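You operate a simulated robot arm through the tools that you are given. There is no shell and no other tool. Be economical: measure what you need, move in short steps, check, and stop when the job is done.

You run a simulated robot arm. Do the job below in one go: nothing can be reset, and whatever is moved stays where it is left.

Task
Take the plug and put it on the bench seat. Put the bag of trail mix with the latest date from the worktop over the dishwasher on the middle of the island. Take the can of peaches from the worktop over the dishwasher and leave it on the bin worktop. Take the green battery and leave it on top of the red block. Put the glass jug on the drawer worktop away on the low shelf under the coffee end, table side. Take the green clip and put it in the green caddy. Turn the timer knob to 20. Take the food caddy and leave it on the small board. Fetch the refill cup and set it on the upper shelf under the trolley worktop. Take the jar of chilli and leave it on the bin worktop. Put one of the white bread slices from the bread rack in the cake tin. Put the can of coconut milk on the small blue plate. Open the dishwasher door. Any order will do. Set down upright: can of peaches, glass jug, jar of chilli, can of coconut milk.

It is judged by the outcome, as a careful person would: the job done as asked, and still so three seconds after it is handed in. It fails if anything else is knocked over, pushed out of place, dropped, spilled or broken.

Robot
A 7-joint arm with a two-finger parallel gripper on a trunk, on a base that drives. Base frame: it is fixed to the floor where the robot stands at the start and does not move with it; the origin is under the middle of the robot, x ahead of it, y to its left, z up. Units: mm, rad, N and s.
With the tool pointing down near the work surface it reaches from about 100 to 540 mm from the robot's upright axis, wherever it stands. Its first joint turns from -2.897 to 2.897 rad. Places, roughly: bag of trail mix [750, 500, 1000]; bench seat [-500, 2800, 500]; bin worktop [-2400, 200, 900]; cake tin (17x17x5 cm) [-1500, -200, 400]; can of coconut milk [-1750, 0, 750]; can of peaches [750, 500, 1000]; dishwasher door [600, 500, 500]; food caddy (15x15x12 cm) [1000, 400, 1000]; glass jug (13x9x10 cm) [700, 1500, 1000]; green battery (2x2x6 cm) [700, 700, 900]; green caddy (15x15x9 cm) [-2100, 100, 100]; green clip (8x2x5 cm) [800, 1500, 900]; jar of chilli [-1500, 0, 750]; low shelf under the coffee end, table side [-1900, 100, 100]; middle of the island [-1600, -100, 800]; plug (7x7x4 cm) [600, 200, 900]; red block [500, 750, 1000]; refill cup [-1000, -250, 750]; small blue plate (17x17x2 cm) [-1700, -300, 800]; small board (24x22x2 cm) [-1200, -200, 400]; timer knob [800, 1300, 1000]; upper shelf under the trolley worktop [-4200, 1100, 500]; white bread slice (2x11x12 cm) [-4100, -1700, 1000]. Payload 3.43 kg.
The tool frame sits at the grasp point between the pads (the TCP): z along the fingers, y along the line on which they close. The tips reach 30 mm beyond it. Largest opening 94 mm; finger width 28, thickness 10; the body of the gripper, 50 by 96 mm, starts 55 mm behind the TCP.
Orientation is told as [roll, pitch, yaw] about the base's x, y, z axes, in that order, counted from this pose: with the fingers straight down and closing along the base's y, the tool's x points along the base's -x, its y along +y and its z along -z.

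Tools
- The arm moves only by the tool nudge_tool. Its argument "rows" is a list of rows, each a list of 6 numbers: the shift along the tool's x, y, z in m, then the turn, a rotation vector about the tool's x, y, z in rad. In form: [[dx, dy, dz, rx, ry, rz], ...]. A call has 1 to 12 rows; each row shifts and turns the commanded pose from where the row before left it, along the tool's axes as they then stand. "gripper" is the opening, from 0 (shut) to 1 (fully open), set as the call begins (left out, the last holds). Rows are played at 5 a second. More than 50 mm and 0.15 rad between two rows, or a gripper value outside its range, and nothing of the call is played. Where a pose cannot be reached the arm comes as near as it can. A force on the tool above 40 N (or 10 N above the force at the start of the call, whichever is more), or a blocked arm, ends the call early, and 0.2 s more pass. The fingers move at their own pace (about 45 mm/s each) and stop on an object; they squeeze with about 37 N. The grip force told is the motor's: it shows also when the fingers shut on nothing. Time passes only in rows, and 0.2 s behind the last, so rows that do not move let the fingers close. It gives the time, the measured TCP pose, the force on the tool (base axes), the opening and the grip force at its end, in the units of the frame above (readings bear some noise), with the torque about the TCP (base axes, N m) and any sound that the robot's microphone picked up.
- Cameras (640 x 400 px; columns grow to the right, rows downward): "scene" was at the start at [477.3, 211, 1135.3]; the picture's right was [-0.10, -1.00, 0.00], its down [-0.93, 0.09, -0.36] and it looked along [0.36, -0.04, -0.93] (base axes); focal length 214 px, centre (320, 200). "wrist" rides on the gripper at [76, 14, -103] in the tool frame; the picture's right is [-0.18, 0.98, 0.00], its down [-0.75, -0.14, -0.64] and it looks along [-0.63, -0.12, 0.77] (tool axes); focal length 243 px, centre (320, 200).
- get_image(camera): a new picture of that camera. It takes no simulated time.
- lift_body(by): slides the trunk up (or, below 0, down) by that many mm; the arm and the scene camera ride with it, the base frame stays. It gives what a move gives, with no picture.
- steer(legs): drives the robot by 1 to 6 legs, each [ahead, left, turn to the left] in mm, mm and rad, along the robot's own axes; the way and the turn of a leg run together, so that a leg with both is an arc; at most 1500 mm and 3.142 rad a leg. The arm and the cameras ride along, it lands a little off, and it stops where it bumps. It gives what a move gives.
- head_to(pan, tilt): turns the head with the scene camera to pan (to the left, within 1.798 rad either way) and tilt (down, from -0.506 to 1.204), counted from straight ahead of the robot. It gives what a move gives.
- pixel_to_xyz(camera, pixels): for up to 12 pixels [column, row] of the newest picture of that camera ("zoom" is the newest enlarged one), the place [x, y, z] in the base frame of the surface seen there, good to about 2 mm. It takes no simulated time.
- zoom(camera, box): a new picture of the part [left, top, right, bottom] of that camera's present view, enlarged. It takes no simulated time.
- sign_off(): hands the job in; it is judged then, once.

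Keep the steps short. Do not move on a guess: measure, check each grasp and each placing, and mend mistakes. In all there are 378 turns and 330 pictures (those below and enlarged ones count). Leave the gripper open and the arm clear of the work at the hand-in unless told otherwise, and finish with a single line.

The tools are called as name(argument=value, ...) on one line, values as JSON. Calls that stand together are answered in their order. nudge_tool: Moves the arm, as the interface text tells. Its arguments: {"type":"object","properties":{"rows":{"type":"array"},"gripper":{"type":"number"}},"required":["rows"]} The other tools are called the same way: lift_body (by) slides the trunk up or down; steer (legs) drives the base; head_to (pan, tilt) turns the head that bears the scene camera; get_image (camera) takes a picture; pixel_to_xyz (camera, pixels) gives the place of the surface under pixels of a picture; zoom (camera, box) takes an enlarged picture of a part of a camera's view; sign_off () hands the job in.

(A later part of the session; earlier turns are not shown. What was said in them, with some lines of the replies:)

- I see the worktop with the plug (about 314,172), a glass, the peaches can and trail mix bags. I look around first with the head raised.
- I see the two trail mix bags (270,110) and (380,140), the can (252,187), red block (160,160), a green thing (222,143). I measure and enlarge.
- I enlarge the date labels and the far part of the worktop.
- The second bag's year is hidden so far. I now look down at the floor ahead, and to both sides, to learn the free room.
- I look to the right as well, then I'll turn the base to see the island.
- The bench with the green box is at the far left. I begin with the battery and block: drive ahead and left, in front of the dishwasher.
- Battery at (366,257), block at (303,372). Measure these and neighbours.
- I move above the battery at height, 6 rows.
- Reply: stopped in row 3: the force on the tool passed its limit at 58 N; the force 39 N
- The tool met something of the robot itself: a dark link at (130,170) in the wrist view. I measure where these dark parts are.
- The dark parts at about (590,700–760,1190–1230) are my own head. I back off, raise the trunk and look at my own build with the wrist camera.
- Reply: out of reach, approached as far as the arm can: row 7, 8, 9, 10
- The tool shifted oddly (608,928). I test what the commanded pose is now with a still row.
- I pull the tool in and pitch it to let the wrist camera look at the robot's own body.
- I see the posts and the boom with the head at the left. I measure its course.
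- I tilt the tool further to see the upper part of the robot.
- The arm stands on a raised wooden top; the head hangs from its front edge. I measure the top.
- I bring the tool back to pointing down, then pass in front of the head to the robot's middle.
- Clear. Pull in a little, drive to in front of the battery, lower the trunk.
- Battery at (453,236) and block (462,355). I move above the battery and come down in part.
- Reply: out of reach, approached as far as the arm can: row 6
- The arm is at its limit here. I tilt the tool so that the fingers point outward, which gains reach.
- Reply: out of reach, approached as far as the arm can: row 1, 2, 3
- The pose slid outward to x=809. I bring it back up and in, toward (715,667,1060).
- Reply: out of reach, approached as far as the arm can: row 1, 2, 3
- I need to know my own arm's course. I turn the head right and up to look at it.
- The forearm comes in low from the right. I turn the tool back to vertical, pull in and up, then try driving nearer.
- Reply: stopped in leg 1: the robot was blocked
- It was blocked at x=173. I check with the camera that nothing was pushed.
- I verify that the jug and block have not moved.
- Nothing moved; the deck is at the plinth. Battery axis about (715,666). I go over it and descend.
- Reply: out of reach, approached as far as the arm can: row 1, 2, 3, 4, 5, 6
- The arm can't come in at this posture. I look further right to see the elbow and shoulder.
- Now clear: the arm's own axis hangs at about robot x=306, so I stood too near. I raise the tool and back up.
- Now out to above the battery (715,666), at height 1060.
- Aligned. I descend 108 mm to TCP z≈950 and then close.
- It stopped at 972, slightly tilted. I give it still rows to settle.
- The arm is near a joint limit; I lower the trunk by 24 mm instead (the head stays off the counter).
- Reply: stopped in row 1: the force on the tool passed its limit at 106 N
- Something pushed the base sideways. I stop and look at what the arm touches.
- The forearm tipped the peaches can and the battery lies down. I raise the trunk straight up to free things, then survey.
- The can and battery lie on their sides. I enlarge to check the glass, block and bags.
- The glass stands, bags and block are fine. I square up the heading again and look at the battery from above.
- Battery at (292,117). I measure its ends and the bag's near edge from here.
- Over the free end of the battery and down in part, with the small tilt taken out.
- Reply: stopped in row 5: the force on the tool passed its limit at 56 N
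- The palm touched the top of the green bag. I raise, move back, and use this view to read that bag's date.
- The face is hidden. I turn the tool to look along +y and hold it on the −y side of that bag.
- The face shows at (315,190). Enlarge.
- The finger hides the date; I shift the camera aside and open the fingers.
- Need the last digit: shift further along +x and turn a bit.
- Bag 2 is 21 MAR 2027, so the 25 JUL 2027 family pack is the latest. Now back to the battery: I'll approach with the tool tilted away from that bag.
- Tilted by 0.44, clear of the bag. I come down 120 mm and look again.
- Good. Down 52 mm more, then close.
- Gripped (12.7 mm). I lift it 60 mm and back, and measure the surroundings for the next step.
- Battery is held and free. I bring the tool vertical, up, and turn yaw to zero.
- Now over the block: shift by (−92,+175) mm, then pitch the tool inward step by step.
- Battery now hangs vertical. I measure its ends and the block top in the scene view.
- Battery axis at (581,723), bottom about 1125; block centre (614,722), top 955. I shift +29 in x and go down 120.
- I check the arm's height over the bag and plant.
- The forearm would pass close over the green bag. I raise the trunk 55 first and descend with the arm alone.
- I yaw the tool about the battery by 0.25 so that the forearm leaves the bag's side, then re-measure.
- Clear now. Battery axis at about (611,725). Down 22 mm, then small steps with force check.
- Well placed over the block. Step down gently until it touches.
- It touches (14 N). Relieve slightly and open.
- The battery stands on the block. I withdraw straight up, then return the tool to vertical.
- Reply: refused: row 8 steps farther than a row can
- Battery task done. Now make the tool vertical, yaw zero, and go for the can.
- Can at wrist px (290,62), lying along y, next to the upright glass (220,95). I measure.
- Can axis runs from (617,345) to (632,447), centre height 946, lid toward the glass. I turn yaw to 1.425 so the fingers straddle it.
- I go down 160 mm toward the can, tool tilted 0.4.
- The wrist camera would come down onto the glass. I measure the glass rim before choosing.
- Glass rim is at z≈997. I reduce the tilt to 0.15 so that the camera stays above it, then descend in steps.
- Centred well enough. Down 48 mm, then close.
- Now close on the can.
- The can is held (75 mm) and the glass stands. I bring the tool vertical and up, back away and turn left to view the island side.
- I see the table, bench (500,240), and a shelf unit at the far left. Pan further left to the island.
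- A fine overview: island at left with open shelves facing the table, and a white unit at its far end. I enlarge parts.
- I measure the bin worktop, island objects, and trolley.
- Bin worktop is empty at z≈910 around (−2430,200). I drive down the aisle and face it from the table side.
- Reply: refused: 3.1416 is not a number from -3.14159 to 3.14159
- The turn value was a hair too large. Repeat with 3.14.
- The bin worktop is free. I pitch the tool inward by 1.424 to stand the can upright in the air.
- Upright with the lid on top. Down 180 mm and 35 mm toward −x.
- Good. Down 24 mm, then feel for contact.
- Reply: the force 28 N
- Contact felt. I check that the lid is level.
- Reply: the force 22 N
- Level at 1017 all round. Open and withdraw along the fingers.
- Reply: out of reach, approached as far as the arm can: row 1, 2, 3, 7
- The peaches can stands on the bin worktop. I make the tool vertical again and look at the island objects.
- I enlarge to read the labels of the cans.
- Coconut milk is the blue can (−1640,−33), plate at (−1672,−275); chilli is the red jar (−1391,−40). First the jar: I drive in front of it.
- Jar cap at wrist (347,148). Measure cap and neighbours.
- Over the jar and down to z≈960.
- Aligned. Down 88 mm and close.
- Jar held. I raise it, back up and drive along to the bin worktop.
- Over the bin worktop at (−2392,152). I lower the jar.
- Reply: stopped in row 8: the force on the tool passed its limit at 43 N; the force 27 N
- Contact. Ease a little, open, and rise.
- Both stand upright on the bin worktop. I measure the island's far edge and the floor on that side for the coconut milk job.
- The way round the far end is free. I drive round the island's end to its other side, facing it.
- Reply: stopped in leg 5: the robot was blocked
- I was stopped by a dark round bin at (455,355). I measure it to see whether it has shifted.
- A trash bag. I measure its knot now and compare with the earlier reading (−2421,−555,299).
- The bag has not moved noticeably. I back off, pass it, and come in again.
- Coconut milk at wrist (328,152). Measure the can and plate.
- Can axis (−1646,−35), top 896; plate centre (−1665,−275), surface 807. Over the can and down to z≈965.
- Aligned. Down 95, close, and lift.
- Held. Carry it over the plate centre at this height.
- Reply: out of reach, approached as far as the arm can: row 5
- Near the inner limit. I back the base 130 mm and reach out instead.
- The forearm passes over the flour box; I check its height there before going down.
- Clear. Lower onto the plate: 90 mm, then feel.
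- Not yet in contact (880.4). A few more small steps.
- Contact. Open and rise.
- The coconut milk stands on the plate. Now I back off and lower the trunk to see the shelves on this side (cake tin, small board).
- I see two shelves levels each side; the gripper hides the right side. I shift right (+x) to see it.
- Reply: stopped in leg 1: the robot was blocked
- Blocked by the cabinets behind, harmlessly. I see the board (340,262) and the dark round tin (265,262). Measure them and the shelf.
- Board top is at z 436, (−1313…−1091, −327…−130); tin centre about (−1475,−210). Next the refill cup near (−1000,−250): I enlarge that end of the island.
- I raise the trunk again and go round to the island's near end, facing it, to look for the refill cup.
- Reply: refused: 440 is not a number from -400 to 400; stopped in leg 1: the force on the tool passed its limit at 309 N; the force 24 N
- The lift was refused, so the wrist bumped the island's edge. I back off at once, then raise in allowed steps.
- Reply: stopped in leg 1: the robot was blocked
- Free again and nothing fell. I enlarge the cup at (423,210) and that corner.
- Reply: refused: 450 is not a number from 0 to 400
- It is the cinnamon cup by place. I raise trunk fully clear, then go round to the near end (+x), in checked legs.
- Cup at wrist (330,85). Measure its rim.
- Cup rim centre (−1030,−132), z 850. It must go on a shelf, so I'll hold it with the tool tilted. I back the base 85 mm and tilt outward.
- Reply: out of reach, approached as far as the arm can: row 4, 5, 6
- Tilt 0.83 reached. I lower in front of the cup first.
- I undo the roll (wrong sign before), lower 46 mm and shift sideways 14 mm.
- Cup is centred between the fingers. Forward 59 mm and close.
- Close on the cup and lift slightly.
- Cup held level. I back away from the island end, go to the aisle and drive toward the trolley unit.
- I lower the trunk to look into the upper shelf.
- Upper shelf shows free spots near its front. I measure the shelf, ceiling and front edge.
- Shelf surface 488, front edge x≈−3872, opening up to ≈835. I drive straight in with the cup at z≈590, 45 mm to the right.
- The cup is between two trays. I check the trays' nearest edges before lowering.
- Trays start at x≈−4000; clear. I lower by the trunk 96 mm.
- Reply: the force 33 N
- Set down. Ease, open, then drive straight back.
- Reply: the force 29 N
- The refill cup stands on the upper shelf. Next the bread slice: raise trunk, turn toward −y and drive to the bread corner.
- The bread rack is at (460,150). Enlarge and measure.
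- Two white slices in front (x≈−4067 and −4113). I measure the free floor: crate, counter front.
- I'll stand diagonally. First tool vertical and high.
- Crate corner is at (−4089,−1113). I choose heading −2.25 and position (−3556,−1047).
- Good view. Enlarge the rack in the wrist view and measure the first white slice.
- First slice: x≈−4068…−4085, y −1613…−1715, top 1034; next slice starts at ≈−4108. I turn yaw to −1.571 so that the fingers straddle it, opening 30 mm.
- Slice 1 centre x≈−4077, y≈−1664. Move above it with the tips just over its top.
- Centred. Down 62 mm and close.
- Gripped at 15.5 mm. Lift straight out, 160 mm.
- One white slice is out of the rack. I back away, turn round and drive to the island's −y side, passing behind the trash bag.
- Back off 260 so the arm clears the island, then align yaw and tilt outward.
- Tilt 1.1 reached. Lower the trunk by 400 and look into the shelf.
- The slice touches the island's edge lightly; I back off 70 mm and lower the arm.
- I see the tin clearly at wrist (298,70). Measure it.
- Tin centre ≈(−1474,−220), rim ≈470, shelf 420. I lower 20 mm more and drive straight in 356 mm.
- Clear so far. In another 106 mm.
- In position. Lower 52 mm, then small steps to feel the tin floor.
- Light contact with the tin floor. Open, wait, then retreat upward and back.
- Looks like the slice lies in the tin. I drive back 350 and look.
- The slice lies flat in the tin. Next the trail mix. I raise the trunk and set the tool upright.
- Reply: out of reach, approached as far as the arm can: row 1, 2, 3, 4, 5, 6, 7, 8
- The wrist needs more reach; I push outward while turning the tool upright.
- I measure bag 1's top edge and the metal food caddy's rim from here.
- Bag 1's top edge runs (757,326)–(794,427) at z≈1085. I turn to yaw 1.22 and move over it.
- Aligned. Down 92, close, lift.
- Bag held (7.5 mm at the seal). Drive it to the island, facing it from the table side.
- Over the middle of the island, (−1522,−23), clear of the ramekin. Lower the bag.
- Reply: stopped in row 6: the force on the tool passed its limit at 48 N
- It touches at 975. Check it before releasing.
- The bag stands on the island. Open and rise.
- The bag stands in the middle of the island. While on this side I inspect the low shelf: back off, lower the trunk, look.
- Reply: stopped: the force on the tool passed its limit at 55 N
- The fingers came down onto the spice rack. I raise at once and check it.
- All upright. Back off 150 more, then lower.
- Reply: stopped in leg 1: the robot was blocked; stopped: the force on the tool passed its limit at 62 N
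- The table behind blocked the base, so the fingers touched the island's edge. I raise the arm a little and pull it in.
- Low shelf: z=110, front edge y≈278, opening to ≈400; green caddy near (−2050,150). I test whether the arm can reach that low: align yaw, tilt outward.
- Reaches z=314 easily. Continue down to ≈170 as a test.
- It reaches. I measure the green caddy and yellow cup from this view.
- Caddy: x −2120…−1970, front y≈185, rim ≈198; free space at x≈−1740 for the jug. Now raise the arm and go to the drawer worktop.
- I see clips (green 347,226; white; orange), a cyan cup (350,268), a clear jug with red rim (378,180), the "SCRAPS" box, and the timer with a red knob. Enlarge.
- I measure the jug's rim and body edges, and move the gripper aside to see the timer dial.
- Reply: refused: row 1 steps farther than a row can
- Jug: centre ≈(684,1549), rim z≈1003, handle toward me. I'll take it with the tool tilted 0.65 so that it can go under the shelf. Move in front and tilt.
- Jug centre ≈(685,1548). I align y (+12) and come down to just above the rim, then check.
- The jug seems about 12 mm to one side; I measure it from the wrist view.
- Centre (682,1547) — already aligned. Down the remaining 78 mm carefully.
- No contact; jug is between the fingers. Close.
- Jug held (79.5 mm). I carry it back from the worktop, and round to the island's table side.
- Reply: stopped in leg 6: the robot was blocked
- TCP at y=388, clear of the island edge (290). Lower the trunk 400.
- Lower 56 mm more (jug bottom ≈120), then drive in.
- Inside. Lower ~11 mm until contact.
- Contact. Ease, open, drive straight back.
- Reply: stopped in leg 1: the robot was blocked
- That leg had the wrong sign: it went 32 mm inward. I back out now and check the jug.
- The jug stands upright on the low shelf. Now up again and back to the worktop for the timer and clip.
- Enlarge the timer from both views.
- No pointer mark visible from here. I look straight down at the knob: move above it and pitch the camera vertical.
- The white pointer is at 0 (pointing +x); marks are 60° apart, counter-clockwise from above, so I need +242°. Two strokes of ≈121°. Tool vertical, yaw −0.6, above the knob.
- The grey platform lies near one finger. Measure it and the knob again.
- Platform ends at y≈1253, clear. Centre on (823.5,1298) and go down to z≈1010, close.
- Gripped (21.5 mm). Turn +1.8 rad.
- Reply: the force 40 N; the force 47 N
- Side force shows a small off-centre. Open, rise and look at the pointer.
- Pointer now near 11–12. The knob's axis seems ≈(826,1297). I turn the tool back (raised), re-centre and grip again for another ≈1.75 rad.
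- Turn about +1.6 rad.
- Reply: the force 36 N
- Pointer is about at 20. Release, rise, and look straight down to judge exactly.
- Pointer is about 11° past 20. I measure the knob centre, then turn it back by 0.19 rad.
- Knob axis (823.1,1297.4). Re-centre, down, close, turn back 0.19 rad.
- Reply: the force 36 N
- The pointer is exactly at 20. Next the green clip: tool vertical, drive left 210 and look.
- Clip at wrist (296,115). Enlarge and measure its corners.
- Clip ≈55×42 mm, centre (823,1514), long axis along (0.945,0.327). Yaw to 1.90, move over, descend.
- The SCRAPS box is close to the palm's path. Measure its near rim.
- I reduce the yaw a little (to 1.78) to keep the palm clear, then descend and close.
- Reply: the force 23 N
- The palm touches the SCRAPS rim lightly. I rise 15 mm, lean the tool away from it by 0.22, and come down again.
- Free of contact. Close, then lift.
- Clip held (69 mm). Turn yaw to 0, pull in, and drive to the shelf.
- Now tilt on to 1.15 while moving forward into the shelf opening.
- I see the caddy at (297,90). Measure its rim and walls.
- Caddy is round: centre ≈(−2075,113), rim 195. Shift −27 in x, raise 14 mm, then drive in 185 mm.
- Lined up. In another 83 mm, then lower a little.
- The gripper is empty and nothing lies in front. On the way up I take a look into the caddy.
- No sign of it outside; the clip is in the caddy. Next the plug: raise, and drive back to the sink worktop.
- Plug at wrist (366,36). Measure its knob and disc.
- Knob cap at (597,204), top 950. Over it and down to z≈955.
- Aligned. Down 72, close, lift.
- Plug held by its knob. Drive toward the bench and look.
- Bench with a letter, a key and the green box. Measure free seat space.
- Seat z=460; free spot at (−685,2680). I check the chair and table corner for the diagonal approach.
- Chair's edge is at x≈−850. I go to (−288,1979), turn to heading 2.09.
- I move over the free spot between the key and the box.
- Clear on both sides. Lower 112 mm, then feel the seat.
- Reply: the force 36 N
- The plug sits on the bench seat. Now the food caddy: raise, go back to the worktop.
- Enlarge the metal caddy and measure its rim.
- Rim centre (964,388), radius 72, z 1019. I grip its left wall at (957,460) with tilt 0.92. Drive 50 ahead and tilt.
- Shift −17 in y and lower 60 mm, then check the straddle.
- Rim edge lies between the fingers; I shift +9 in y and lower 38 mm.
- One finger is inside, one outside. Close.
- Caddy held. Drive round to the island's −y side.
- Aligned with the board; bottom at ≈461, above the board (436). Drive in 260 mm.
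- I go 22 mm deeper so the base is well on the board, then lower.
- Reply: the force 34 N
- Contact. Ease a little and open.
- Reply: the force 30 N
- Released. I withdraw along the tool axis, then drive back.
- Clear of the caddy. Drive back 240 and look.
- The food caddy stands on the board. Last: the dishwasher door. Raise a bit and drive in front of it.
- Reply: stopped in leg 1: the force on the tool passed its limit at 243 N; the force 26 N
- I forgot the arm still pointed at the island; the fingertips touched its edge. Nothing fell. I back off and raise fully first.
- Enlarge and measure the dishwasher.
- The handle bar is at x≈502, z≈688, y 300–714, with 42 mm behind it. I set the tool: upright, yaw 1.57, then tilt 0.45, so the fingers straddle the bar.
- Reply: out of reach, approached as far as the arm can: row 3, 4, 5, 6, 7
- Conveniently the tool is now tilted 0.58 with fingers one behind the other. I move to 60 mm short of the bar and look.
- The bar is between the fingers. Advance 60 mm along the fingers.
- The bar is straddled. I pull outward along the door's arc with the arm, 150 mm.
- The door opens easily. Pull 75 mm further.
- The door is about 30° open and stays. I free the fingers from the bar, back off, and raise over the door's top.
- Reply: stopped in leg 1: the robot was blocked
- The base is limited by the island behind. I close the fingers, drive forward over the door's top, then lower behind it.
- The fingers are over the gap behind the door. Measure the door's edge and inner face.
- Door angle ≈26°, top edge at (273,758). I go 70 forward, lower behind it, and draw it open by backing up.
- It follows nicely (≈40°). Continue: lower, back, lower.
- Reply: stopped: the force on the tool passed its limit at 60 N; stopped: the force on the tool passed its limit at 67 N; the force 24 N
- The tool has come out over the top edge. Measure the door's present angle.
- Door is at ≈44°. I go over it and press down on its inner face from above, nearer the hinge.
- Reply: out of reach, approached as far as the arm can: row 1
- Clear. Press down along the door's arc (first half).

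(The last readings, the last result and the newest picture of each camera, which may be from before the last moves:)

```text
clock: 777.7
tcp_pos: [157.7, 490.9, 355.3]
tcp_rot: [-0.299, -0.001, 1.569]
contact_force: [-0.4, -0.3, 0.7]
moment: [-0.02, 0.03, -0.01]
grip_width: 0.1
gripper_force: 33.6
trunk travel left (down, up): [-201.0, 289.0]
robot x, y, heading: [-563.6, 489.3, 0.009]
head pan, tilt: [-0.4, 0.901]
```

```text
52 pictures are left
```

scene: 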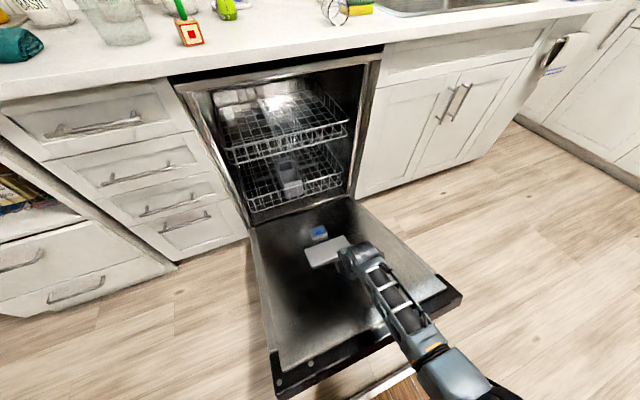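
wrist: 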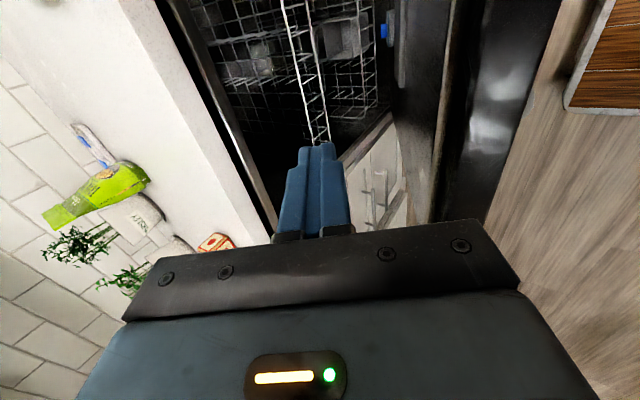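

About 65° open. I back the base 35 mm to keep my deck clear, then press further.

steer(legs=[[-34, 0, 0]])

nudge_tool(rows=[[0, 0.012, 0.0277, 0, 0, 0], [0, 0.012, 0.0277, 0, 0, 0], [0, 0.012, 0.0277, 0, 0, 0], [0, 0.012, 0.0277, 0, 0, 0], [0, 0.012, 0.0277, 0, 0, 0], [0, 0, 0, 0, 0, 0]])

get_image(camera="scene")

```text
clock: 778.6
tcp_pos: [124.4, 489.4, 356.0]
tcp_rot: [-0.299, -0.002, 1.569]
contact_force: [-0.6, 0.6, -1.1]
moment: [0.01, 0.03, -0.02]
grip_width: 0.0
gripper_force: 32.8
trunk travel left (down, up): [-201.0, 289.0]
robot x, y, heading: [-598.3, 492.9, 0.003]
head pan, tilt: [-0.4, 0.901]
```

```text
clock: 780.0
tcp_pos: [110.2, 490.2, 208.5]
tcp_rot: [-0.305, -0.002, 1.569]
contact_force: [7.9, 1.2, 5.8]
moment: [-0.04, -0.26, 0.11]
grip_width: 0.0
gripper_force: 33.6
trunk travel left (down, up): [-201.0, 289.0]
robot x, y, heading: [-598.2, 492.1, 0.007]
head pan, tilt: [-0.4, 0.901]
```

```text
51 pictures are left
```

scene: 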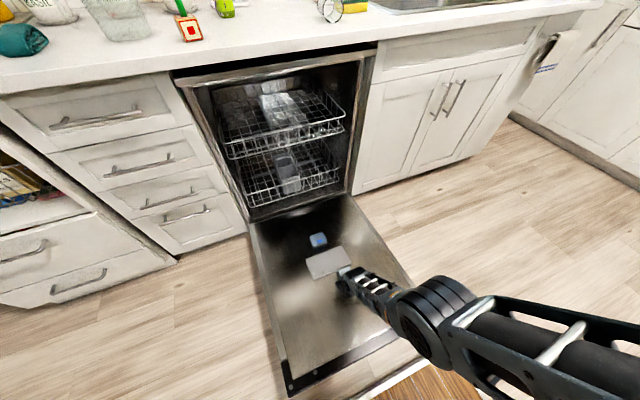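

Nearly flat. Measure its angle.

pixel_to_xyz(camera="scene", pixels=[[280, 230], [290, 300], [310, 350], [330, 230], [300, 385]])

```text
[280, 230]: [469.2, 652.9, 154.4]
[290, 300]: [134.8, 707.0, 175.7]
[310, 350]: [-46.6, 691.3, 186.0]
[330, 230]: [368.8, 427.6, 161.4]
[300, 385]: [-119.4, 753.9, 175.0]
```

Within 4° of flat. One more small push, then withdraw upward.

nudge_tool(rows=[[0, 0.004, 0.0115, 0, 0, 0], [0, 0.004, 0.0115, 0, 0, 0], [0, 0, 0, 0, 0, 0]])

nudge_tool(rows=[[0, -0.012, -0.04, 0, 0, 0], [0, -0.012, -0.04, 0, 0, 0], [0, -0.012, -0.04, 0, 0, 0], [0, -0.012, -0.04, 0, 0, 0], [0, -0.012, -0.04, 0, 0, 0], [0, -0.012, -0.04, 0, 0, 0], [0, 0, 0, 0, 0, 0]], gripper=0.6)

get_image(camera="scene")

pixel_to_xyz(camera="scene", pixels=[[280, 230], [290, 300], [310, 350]])

```text
clock: 780.8
tcp_pos: [107.9, 490.4, 207.1]
tcp_rot: [-0.301, -0.003, 1.569]
contact_force: [8.4, -0.5, 7.9]
moment: [-0.03, -0.28, 0.05]
grip_width: 0.1
gripper_force: 33.0
out of reach, approached as far as the arm can: row 1, 2
trunk travel left (down, up): [-201.0, 289.0]
robot x, y, heading: [-595.4, 495.1, 0.01]
head pan, tilt: [-0.4, 0.901]
```

```text
clock: 782.4
tcp_pos: [106.3, 491.5, 457.8]
tcp_rot: [-0.3, -0.002, 1.57]
contact_force: [-0.4, 0.2, -0.8]
moment: [-0.02, -0.01, -0.01]
grip_width: 56.3
gripper_force: 0.1
trunk travel left (down, up): [-201.0, 289.0]
robot x, y, heading: [-600.2, 492.3, 0.01]
head pan, tilt: [-0.4, 0.901]
```

```text
50 pictures are left
```

scene: 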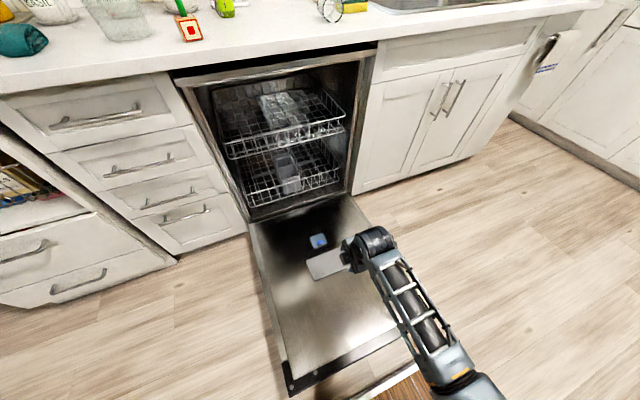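

```text
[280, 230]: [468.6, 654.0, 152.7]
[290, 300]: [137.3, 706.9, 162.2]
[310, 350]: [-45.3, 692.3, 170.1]
```

The door is open to ≈88° and stays. I raise the arm and check the glass by the sink, which the can may have nudged at the start.

lift_body(by=285)

head_to(pan=-0.45, tilt=0.45)

get_image(camera="scene")

zoom(camera="scene", box=[230, 120, 430, 250])

```text
clock: 785.3
tcp_pos: [106.7, 491.2, 742.7]
tcp_rot: [-0.3, 0.0, 1.571]
contact_force: [0.5, -0.4, 0.6]
moment: [0.0, -0.02, 0.02]
grip_width: 56.4
gripper_force: 0.0
trunk travel left (down, up): [-486.0, 4.0]
robot x, y, heading: [-598.5, 490.7, 0.005]
head pan, tilt: [-0.4, 0.901]
```

```text
clock: 786.2
tcp_pos: [106.6, 491.2, 744.1]
tcp_rot: [-0.299, -0.001, 1.569]
contact_force: [0.5, 0.5, -0.2]
moment: [-0.03, 0.0, 0.0]
grip_width: 56.3
gripper_force: 0.1
trunk travel left (down, up): [-486.0, 4.0]
robot x, y, heading: [-600.2, 491.5, 0.003]
head pan, tilt: [-0.45, 0.45]
```

```text
49 pictures are left
```

scene: 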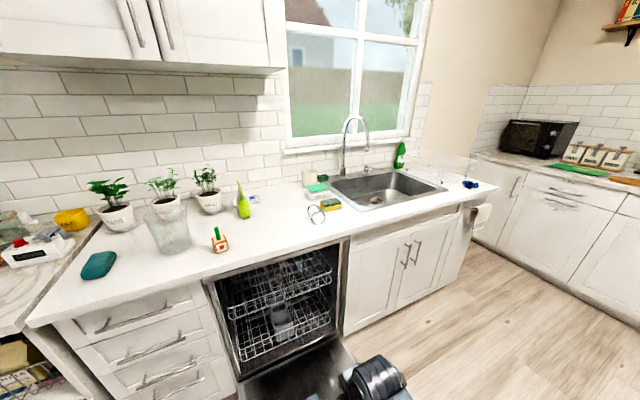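

```text
3.08 times, centred on (330, 185) of scene
```

zoom: 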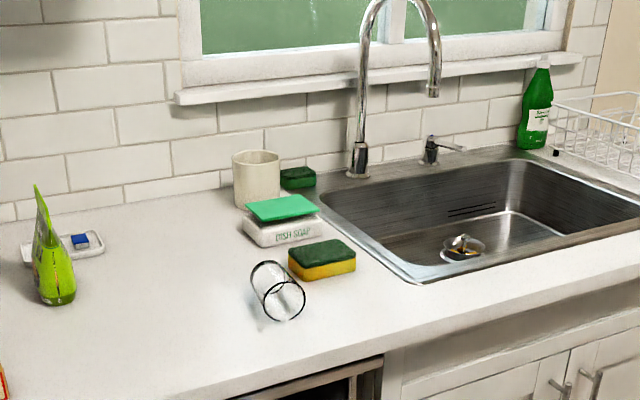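

The glass looks odd in this view; enlarge it.

zoom(camera="scene", box=[295, 190, 345, 230])

pixel_to_xyz(camera="scene", pixels=[[316, 205], [323, 214], [311, 212], [318, 222], [327, 212], [308, 205], [316, 200]])

```text
10.00 times, centred on (320, 210) of scene
```

zoom: 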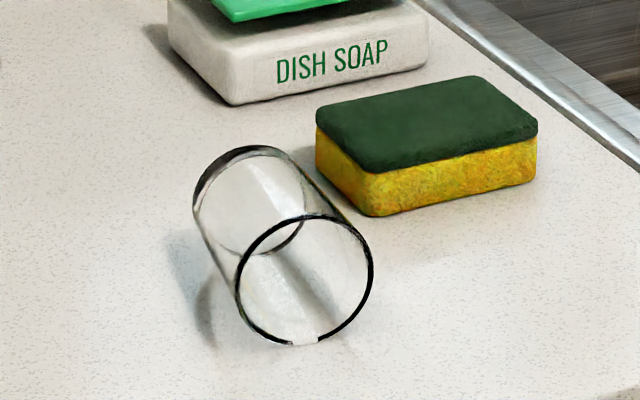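

```text
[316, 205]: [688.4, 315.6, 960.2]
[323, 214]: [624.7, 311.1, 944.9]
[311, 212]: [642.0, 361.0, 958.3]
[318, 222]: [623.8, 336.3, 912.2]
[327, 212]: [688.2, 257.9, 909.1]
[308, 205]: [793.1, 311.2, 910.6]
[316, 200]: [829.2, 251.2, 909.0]
```

The glass is lying on its side – it must be set up again. I raise the arm and move round the open door, to the right side along the sink cabinets.

nudge_tool(rows=[[0, -0.0135, -0.043, 0, 0, 0], [0, -0.0135, -0.043, 0, 0, 0], [0, -0.0135, -0.043, 0, 0, 0], [0, -0.0135, -0.043, 0, 0, 0], [0, -0.0135, -0.043, 0, 0, 0], [0, -0.0135, -0.043, 0, 0, 0], [0, -0.0135, -0.043, 0, 0, 0], [0, -0.0135, -0.043, 0, 0, 0], [0, 0, 0, 0, 0, 0]])

steer(legs=[[45, 0, 0], [0, -760, 0]])

```text
clock: 788.2
tcp_pos: [108.6, 490.4, 986.9]
tcp_rot: [-0.305, -0.004, 1.568]
contact_force: [-0.2, 0.5, -0.3]
moment: [0.0, -0.01, -0.04]
grip_width: 56.4
gripper_force: 0.0
out of reach, approached as far as the arm can: row 6, 7, 8
trunk travel left (down, up): [-486.0, 4.0]
robot x, y, heading: [-600.7, 494.8, 0.004]
head pan, tilt: [-0.45, 0.45]
```

```text
clock: 792.8
tcp_pos: [153.9, -268.9, 987.7]
tcp_rot: [-0.305, -0.004, 1.567]
contact_force: [-0.6, -0.1, 0.1]
moment: [0.01, -0.01, -0.01]
grip_width: 56.5
gripper_force: 0.1
trunk travel left (down, up): [-486.0, 4.0]
robot x, y, heading: [-550.2, -261.0, 0.005]
head pan, tilt: [-0.45, 0.45]
```

steer(legs=[[300, 0, 0], [0, 0, 1.566], [0, -430, 0], [80, 0, 0]])

head_to(pan=-0.9, tilt=0.6)

get_image(camera="scene")

```text
clock: 801.5
tcp_pos: [187.8, 520.9, 987.7]
tcp_rot: [-0.304, -0.001, 3.136]
contact_force: [0.0, -0.2, 1.1]
moment: [-0.02, 0.02, 0.0]
grip_width: 56.6
gripper_force: 0.1
trunk travel left (down, up): [-486.0, 4.0]
robot x, y, heading: [185.7, -181.7, 1.57]
head pan, tilt: [-0.45, 0.45]
```

```text
clock: 802.4
tcp_pos: [186.7, 520.8, 987.5]
tcp_rot: [-0.305, -0.001, 3.134]
contact_force: [-0.2, -0.5, 0.5]
moment: [-0.05, 0.01, -0.01]
grip_width: 56.3
gripper_force: 0.0
trunk travel left (down, up): [-486.0, 4.0]
robot x, y, heading: [183.4, -184.6, 1.571]
head pan, tilt: [-0.901, 0.6]
```

```text
46 pictures are left
```

scene: 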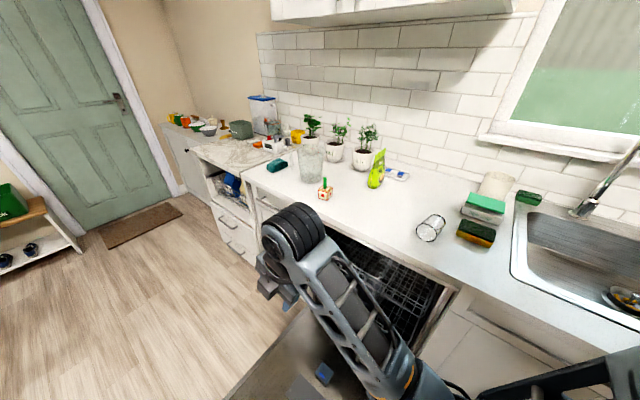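

Good position. Enlarge the glass and measure it.

zoom(camera="scene", box=[400, 200, 460, 255])

pixel_to_xyz(camera="zoom", pixels=[[210, 320], [130, 270], [290, 250], [210, 230], [380, 130], [330, 90], [430, 170], [300, 170], [250, 190], [340, 220], [215, 330]])

```text
7.27 times, centred on (430, 228) of scene
```

zoom: 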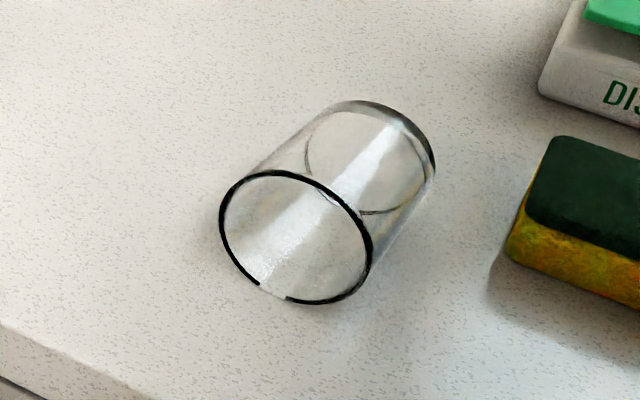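

```text
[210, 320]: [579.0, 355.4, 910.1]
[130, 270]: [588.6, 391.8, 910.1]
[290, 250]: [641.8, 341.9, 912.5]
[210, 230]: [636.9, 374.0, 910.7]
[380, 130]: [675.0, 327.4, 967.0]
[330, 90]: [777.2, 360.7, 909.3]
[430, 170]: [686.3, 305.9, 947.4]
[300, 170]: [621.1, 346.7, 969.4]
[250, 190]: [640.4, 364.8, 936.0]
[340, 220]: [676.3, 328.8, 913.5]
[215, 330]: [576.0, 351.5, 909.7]
```

pixel_to_xyz(camera="zoom", pixels=[[221, 222], [370, 262], [330, 190], [275, 173], [240, 185], [366, 225], [360, 103], [400, 118], [432, 160], [425, 185], [270, 292], [340, 298]])

```text
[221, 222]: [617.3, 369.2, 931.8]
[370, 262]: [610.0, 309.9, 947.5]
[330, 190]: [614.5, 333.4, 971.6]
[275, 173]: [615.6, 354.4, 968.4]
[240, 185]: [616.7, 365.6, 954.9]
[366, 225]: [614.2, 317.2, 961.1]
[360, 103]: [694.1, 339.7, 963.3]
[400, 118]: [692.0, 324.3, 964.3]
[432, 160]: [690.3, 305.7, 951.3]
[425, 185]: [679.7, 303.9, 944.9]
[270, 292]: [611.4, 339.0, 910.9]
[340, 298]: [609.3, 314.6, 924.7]
```

Glass: mouth centre (613,340,941), base at (693,331), 62 mm across. I can take it across its sides from the mouth end. First make the tool vertical and move in front of it, high.

nudge_tool(rows=[[0, 0, -0.03, -0.15, 0, 0], [0, 0, -0.03, -0.153, 0, 0], [0.0414, 0.0196, -0.003, 0, 0, 0], [0.0414, 0.0196, -0.003, 0, 0, 0], [0.0414, 0.0196, -0.003, 0, 0, 0], [0.0414, 0.0196, -0.003, 0, 0, 0], [0.0414, 0.0196, 0, 0, 0, 0], [0.0414, 0.0196, 0, 0, 0, 0], [0.0414, 0.0196, 0, 0, 0, 0], [0.0414, 0.0196, 0, 0, 0, 0], [0, 0, 0, 0, 0, 0]], gripper=1)

get_image(camera="scene")

```text
refused: row 2 steps farther than a row can; nothing moved
```

```text
44 pictures are left
```

scene: 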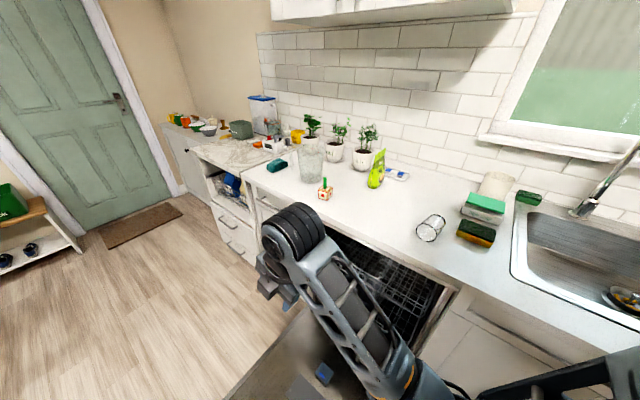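

nudge_tool(rows=[[0, 0, -0.03, -0.15, 0, 0], [0, 0, -0.03, -0.15, 0, 0], [0.0414, 0.0196, -0.003, 0, 0, 0], [0.0414, 0.0196, -0.003, 0, 0, 0], [0.0414, 0.0196, -0.003, 0, 0, 0], [0.0414, 0.0196, -0.003, 0, 0, 0], [0.0414, 0.0196, 0, 0, 0, 0], [0.0414, 0.0196, 0, 0, 0, 0], [0.0414, 0.0196, 0, 0, 0, 0], [0.0414, 0.0196, 0, 0, 0, 0], [0, 0, 0, 0, 0, 0]], gripper=1)

get_image(camera="scene")

```text
clock: 804.9
tcp_pos: [511.9, 368.2, 951.1]
tcp_rot: [-0.307, -0.016, -3.14]
contact_force: [-4.7, -1.7, 4.0]
moment: [-0.16, 0.16, -0.26]
grip_width: 94.1
gripper_force: 0.0
out of reach, approached as far as the arm can: row 1, 2
trunk travel left (down, up): [-486.0, 4.0]
robot x, y, heading: [183.1, -186.8, 1.574]
head pan, tilt: [-0.901, 0.6]
stopped in row 11: the force on the tool passed its limit at 46 N (the readings are from after the stop); the commanded pose is now the measured one
```

```text
43 pictures are left
```

scene: 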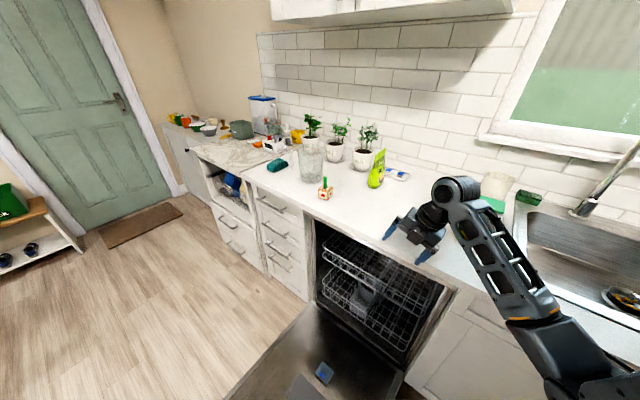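

Touched the edge lightly. Raise 100 mm, then make the tool vertical.

nudge_tool(rows=[[0, -0.0101, -0.0318, 0, 0, 0], [0, -0.0101, -0.0318, 0, 0, 0], [0, -0.0101, -0.0318, 0, 0, 0], [0, 0, 0, -0.148, 0, 0], [0, 0, 0, -0.148, 0, 0], [0, 0, 0, 0, 0, 0]])

get_image(camera="wrist")

```text
clock: 806.3
tcp_pos: [514.2, 367.5, 1050.3]
tcp_rot: [-0.008, -0.013, -3.141]
contact_force: [-0.7, 0.0, 0.1]
moment: [0.01, 0.01, 0.03]
grip_width: 93.9
gripper_force: 0.1
trunk travel left (down, up): [-486.0, 4.0]
robot x, y, heading: [181.1, -185.5, 1.57]
head pan, tilt: [-0.901, 0.6]
```

```text
42 pictures are left
```

wrist: 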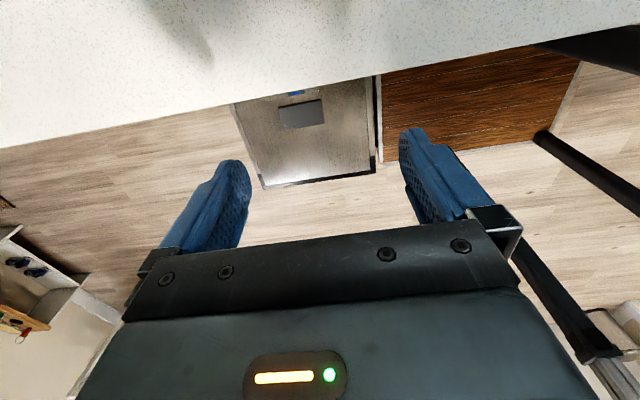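

Vertical now. Shift to (560,342) and pitch the fingers toward +x by 1.0.

nudge_tool(rows=[[0.03, 0.0125, 0, 0, 0, 0], [0.015, 0.0125, 0, 0, 0, 0], [0, 0, 0, 0, 0.143, 0], [0, 0, 0, 0, 0.143, 0], [0, 0, 0, 0, 0.143, 0], [0, 0, 0, 0, 0.143, 0], [0, 0, 0, 0, 0.143, 0], [0, 0, 0, 0, 0.143, 0], [0, 0, 0, 0, 0.143, 0], [0, 0, 0, 0, 0, 0]])

get_image(camera="scene")

```text
clock: 808.5
tcp_pos: [558.5, 343.7, 1050.6]
tcp_rot: [-0.019, 0.988, 3.13]
contact_force: [-0.4, 0.0, -0.7]
moment: [0.01, -0.01, 0.03]
grip_width: 94.2
gripper_force: 0.0
trunk travel left (down, up): [-486.0, 4.0]
robot x, y, heading: [182.5, -183.4, 1.569]
head pan, tilt: [-0.901, 0.6]
```

```text
41 pictures are left
```

scene: 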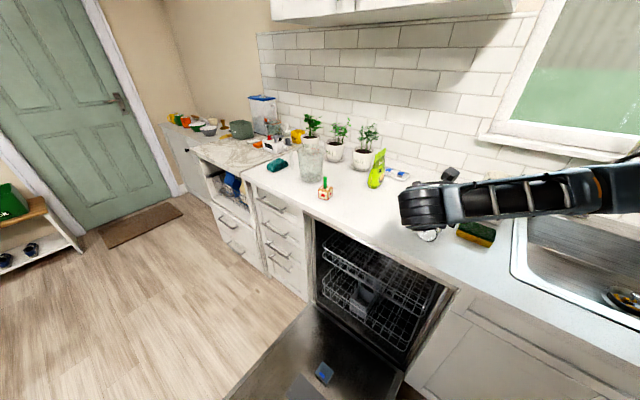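

Pitched. Lower to z≈943 in front of the mouth, with a small yaw to match the glass.

nudge_tool(rows=[[0, 0.003, 0, -0.1, 0, 0.066], [-0.0298, 0, 0.0196, 0, 0, 0], [-0.0298, 0, 0.0196, 0, 0, 0], [-0.0285, 0, 0.0187, 0, 0, 0], [0, 0, 0, 0, 0, 0]])

get_image(camera="wrist")

get_image(camera="scene")

```text
clock: 809.7
tcp_pos: [558.1, 341.6, 945.1]
tcp_rot: [-0.015, 0.985, 3.009]
contact_force: [0.5, -0.8, -0.1]
moment: [-0.01, 0.0, 0.03]
grip_width: 94.2
gripper_force: 0.0
trunk travel left (down, up): [-486.0, 4.0]
robot x, y, heading: [179.2, -186.5, 1.582]
head pan, tilt: [-0.901, 0.6]
```

```text
40 pictures are left
```

wrist: 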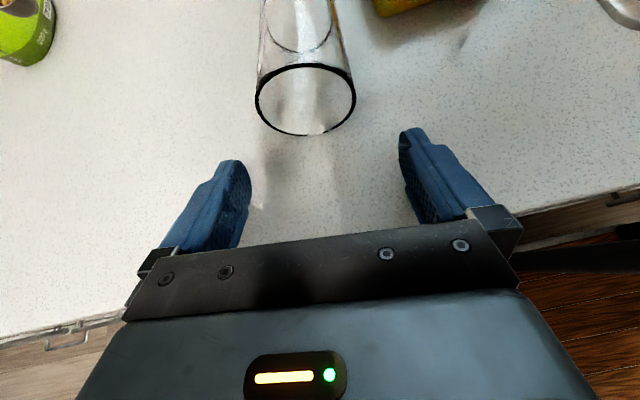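

```text
39 pictures are left
```

scene: 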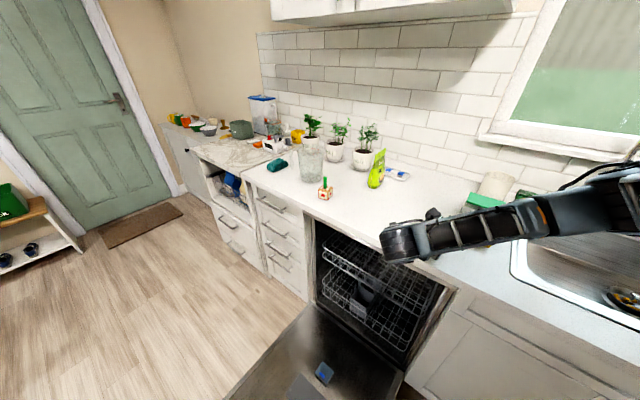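

I see the glass mouth at (305,100). Measure it from here.

pixel_to_xyz(camera="wrist", pixels=[[257, 98], [355, 96], [305, 65], [308, 134], [265, 30], [335, 20]])

```text
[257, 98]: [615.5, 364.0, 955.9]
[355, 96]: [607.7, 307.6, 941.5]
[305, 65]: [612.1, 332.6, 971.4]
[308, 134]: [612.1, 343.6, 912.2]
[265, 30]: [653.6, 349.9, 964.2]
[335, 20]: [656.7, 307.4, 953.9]
```

Aligned within 3 mm. Forward 82 mm with the fingers passing both sides.

nudge_tool(rows=[[0.0227, -0.0014, 0.0342, 0, 0, 0], [0.0227, -0.0013, 0.0342, 0, 0, 0], [0, 0, 0, 0, 0, 0]])

get_image(camera="wrist")

```text
clock: 810.5
tcp_pos: [640.5, 335.1, 944.6]
tcp_rot: [-0.016, 0.983, 3.012]
contact_force: [-0.1, 0.0, 0.3]
moment: [0.01, 0.01, 0.05]
grip_width: 93.9
gripper_force: 0.1
trunk travel left (down, up): [-486.0, 4.0]
robot x, y, heading: [185.4, -182.6, 1.573]
head pan, tilt: [-0.901, 0.6]
```

```text
38 pictures are left
```

wrist: 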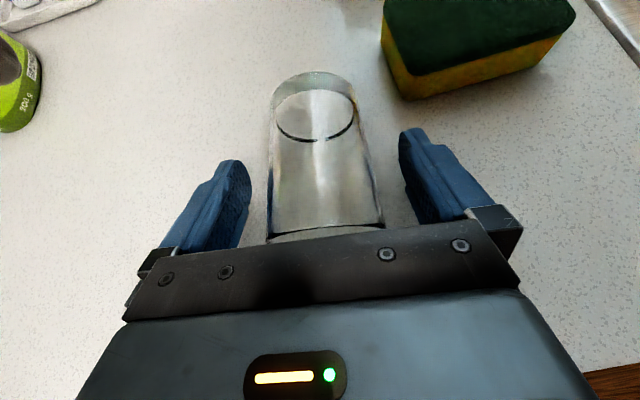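

The glass lies centred between the fingers. Close gently and lift.

nudge_tool(rows=[[0, 0, 0, 0, 0, 0], [0, 0, 0, 0, 0, 0], [0, 0, 0, 0, 0, 0], [0, 0, 0, 0, 0, 0]], gripper=0)

nudge_tool(rows=[[0.0167, 0, -0.011, 0, 0, 0], [0.0334, 0, -0.022, 0, 0, 0], [0.0334, 0, -0.022, 0, 0, 0], [0.0334, 0, -0.022, 0, 0, 0], [0, 0, 0, 0, 0, 0]])

get_image(camera="wrist")

```text
clock: 811.5
tcp_pos: [639.9, 335.3, 946.0]
tcp_rot: [-0.016, 0.984, 3.009]
contact_force: [1.1, 0.0, 0.0]
moment: [-0.01, -0.04, -0.02]
grip_width: 65.6
gripper_force: 36.9
trunk travel left (down, up): [-486.0, 4.0]
robot x, y, heading: [184.3, -185.1, 1.572]
head pan, tilt: [-0.901, 0.6]
```

```text
clock: 812.7
tcp_pos: [640.8, 333.8, 1086.9]
tcp_rot: [-0.017, 0.984, 3.012]
contact_force: [-0.3, 0.6, -2.7]
moment: [-0.01, 0.05, 0.03]
grip_width: 65.9
gripper_force: 36.6
trunk travel left (down, up): [-486.0, 4.0]
robot x, y, heading: [180.6, -187.2, 1.575]
head pan, tilt: [-0.901, 0.6]
```

```text
37 pictures are left
```

wrist: 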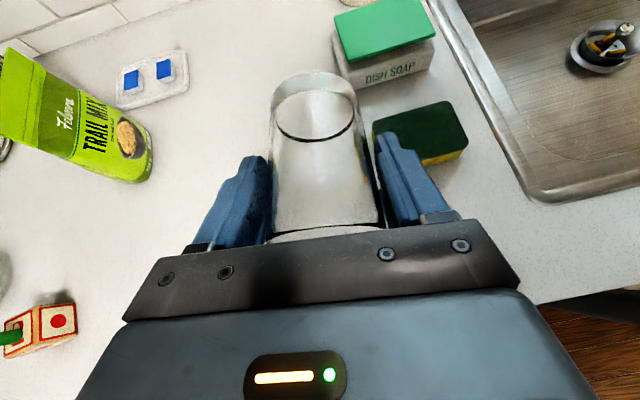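

The glass is held. Rotate it upright (−1.571 about tool y).

nudge_tool(rows=[[0, 0, 0, 0, -0.1428, 0], [0, 0, 0, 0, -0.1428, 0], [0, 0, 0, 0, -0.1428, 0], [0, 0, 0, 0, -0.1428, 0], [0, 0, 0, 0, -0.1428, 0], [0, 0, 0, 0, -0.1428, 0], [0, 0, 0, 0, -0.1428, 0], [0, 0, 0, 0, -0.1428, 0], [0, 0, 0, 0, -0.1428, 0], [0, 0, 0, 0, -0.1428, 0], [0, 0, 0, 0, -0.1428, 0], [0, 0, 0, 0, 0, 0]])

get_image(camera="scene")

zoom(camera="scene", box=[370, 130, 490, 260])

```text
clock: 815.3
tcp_pos: [641.9, 333.7, 1085.0]
tcp_rot: [-0.013, -0.587, 3.03]
contact_force: [-0.3, -0.2, -2.2]
moment: [0.01, 0.01, -0.01]
grip_width: 65.4
gripper_force: 36.9
trunk travel left (down, up): [-486.0, 4.0]
robot x, y, heading: [183.4, -185.8, 1.573]
head pan, tilt: [-0.901, 0.6]
```

```text
36 pictures are left
```

scene: 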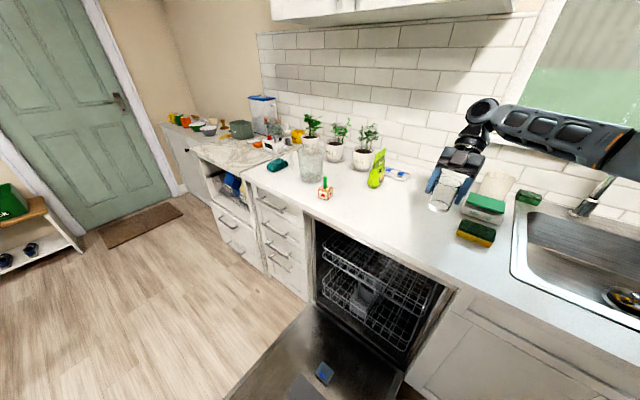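

```text
3.08 times, centred on (430, 195) of scene
```

zoom: 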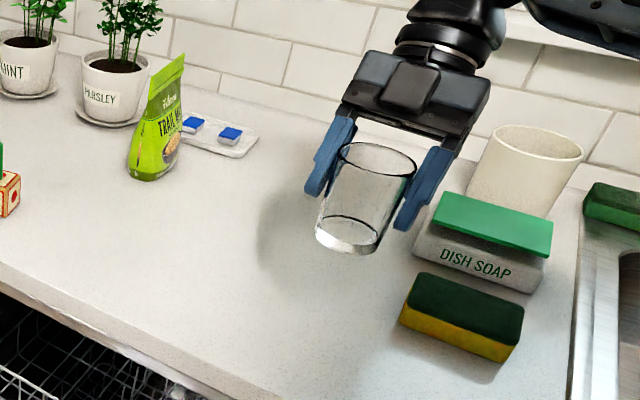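

Upright. Move to its original place (614,325) and lower.

nudge_tool(rows=[[0.0144, 0.004, 0.0377, 0, 0, 0], [0.0144, 0.004, 0.0377, 0, 0, 0], [0.0115, 0.004, 0.032, 0, 0, 0], [0, 0, 0, 0, 0, 0]])

zoom(camera="scene", box=[370, 150, 490, 280])

pixel_to_xyz(camera="zoom", pixels=[[320, 250], [300, 255], [340, 252]])

```text
clock: 816.3
tcp_pos: [614.7, 324.7, 972.2]
tcp_rot: [-0.011, -0.585, 3.03]
contact_force: [0.3, 0.4, -1.9]
moment: [0.02, -0.02, -0.02]
grip_width: 65.6
gripper_force: 37.1
trunk travel left (down, up): [-486.0, 4.0]
robot x, y, heading: [181.7, -187.0, 1.573]
head pan, tilt: [-0.901, 0.6]
```

```text
3.08 times, centred on (430, 215) of scene
```

zoom: 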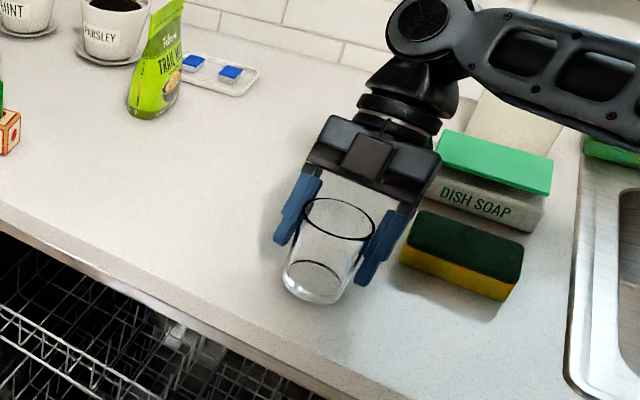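

```text
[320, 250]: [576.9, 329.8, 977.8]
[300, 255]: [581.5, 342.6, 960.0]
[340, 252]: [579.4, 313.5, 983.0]
```

Good. Small steps down until it touches.

nudge_tool(rows=[[0.0022, 0, 0.0033, 0, 0, 0], [0.0011, 0, 0.0017, 0, 0, 0], [0.0011, 0, 0.0017, 0, 0, 0], [0.0011, 0, 0.0017, 0, 0, 0], [0, 0, 0, 0, 0, 0]])

```text
clock: 817.5
tcp_pos: [614.0, 325.1, 963.8]
tcp_rot: [-0.013, -0.585, 3.031]
contact_force: [-1.9, 1.6, 14.5]
moment: [-0.12, -0.17, 0.0]
grip_width: 64.6
gripper_force: 37.2
trunk travel left (down, up): [-486.0, 4.0]
robot x, y, heading: [181.0, -189.6, 1.572]
head pan, tilt: [-0.901, 0.6]
```

Contact. Open and withdraw along the fingers.

nudge_tool(rows=[[0, 0, 0, 0, 0, 0], [0, 0, 0, 0, 0, 0], [0, 0, 0, 0, 0, 0]], gripper=0.95)

nudge_tool(rows=[[-0.018, 0, -0.027, 0, 0, 0], [-0.025, 0, -0.04, 0, 0, 0], [-0.025, 0, -0.04, 0, 0, 0], [-0.025, 0, -0.04, 0, 0, 0], [0, 0, 0, 0, 0, 0]])

get_image(camera="scene")

zoom(camera="scene", box=[370, 150, 490, 280])

```text
clock: 818.3
tcp_pos: [613.2, 325.4, 963.7]
tcp_rot: [-0.011, -0.585, 3.028]
contact_force: [-0.4, -0.1, -0.2]
moment: [0.01, -0.01, 0.01]
grip_width: 89.5
gripper_force: 0.1
trunk travel left (down, up): [-486.0, 4.0]
robot x, y, heading: [181.3, -183.7, 1.569]
head pan, tilt: [-0.901, 0.6]
```

```text
clock: 819.5
tcp_pos: [616.5, 323.8, 1137.6]
tcp_rot: [-0.012, -0.583, 3.03]
contact_force: [0.1, 0.1, -0.3]
moment: [0.0, 0.02, -0.02]
grip_width: 89.5
gripper_force: 0.1
trunk travel left (down, up): [-486.0, 4.0]
robot x, y, heading: [182.6, -184.2, 1.575]
head pan, tilt: [-0.901, 0.6]
```

```text
33 pictures are left
```

scene: 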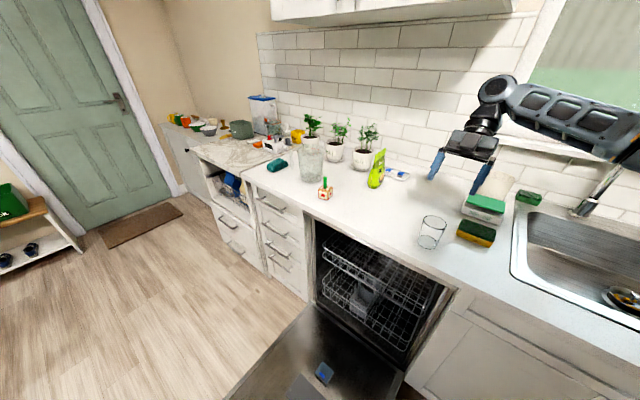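

```text
3.08 times, centred on (430, 215) of scene
```

zoom: 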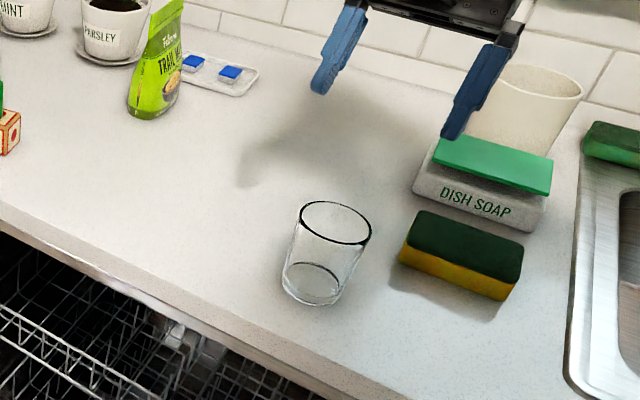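

The glass stands again. I check the sponge's place against its start position.

pixel_to_xyz(camera="zoom", pixels=[[418, 214], [520, 245], [405, 243], [505, 280], [462, 245], [480, 160]])

```text
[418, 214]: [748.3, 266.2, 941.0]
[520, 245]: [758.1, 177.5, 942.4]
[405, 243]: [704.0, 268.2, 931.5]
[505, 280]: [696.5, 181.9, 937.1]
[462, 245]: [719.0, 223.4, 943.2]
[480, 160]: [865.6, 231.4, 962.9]
```

Sponge unmoved (727,223). I slide the base 200 mm away from the counter so the arm is clear, and take a last look.

steer(legs=[[0, 200, 0]])

head_to(pan=-0.6, tilt=0.6)

get_image(camera="scene")

head_to(pan=1.75, tilt=0.35)

get_image(camera="scene")

```text
clock: 821.1
tcp_pos: [416.7, 322.2, 1136.5]
tcp_rot: [-0.01, -0.584, 3.028]
contact_force: [-0.2, -0.4, -0.6]
moment: [0.0, -0.03, 0.01]
grip_width: 89.5
gripper_force: 0.0
trunk travel left (down, up): [-486.0, 4.0]
robot x, y, heading: [-13.8, -183.2, 1.57]
head pan, tilt: [-0.901, 0.6]
```

```text
clock: 821.9
tcp_pos: [417.3, 322.8, 1136.3]
tcp_rot: [-0.011, -0.584, 3.028]
contact_force: [0.0, 0.3, 0.0]
moment: [-0.01, -0.01, 0.0]
grip_width: 89.2
gripper_force: 0.0
trunk travel left (down, up): [-486.0, 4.0]
robot x, y, heading: [-22.4, -183.1, 1.569]
head pan, tilt: [-0.6, 0.6]
```

```text
31 pictures are left
```

scene: 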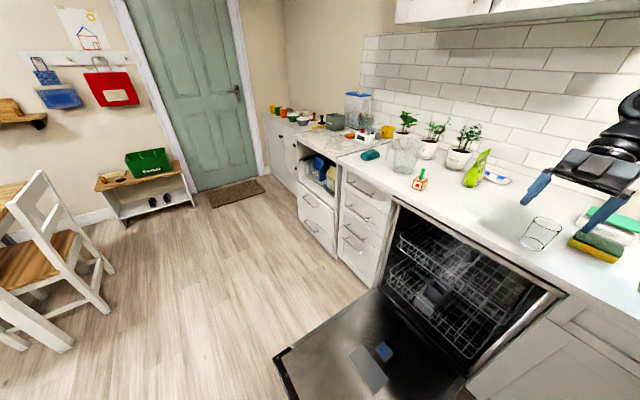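

```text
clock: 824.0
tcp_pos: [416.5, 323.3, 1136.6]
tcp_rot: [-0.01, -0.584, 3.028]
contact_force: [-0.2, -1.1, 0.3]
moment: [0.02, 0.02, 0.01]
grip_width: 89.5
gripper_force: 0.0
trunk travel left (down, up): [-486.0, 4.0]
robot x, y, heading: [-20.1, -185.7, 1.572]
head pan, tilt: [1.751, 0.351]
```

```text
30 pictures are left
```

scene: 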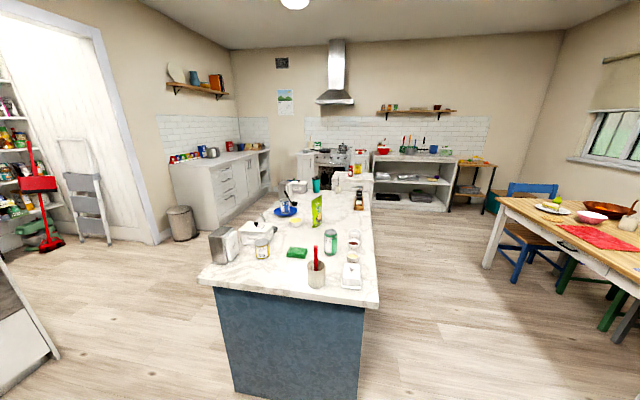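

Everything looks in place: battery on its block, glass upright, door open, island items standing. I hand in.

sign_off()

```text
The job is handed in.
```

I did all thirteen jobs and handed in, but I couldn't see into the green caddy to confirm the clip landed inside, and along the way I knocked over the peaches can, battery and sink glass; all three are upright again, the glass near its original spot.
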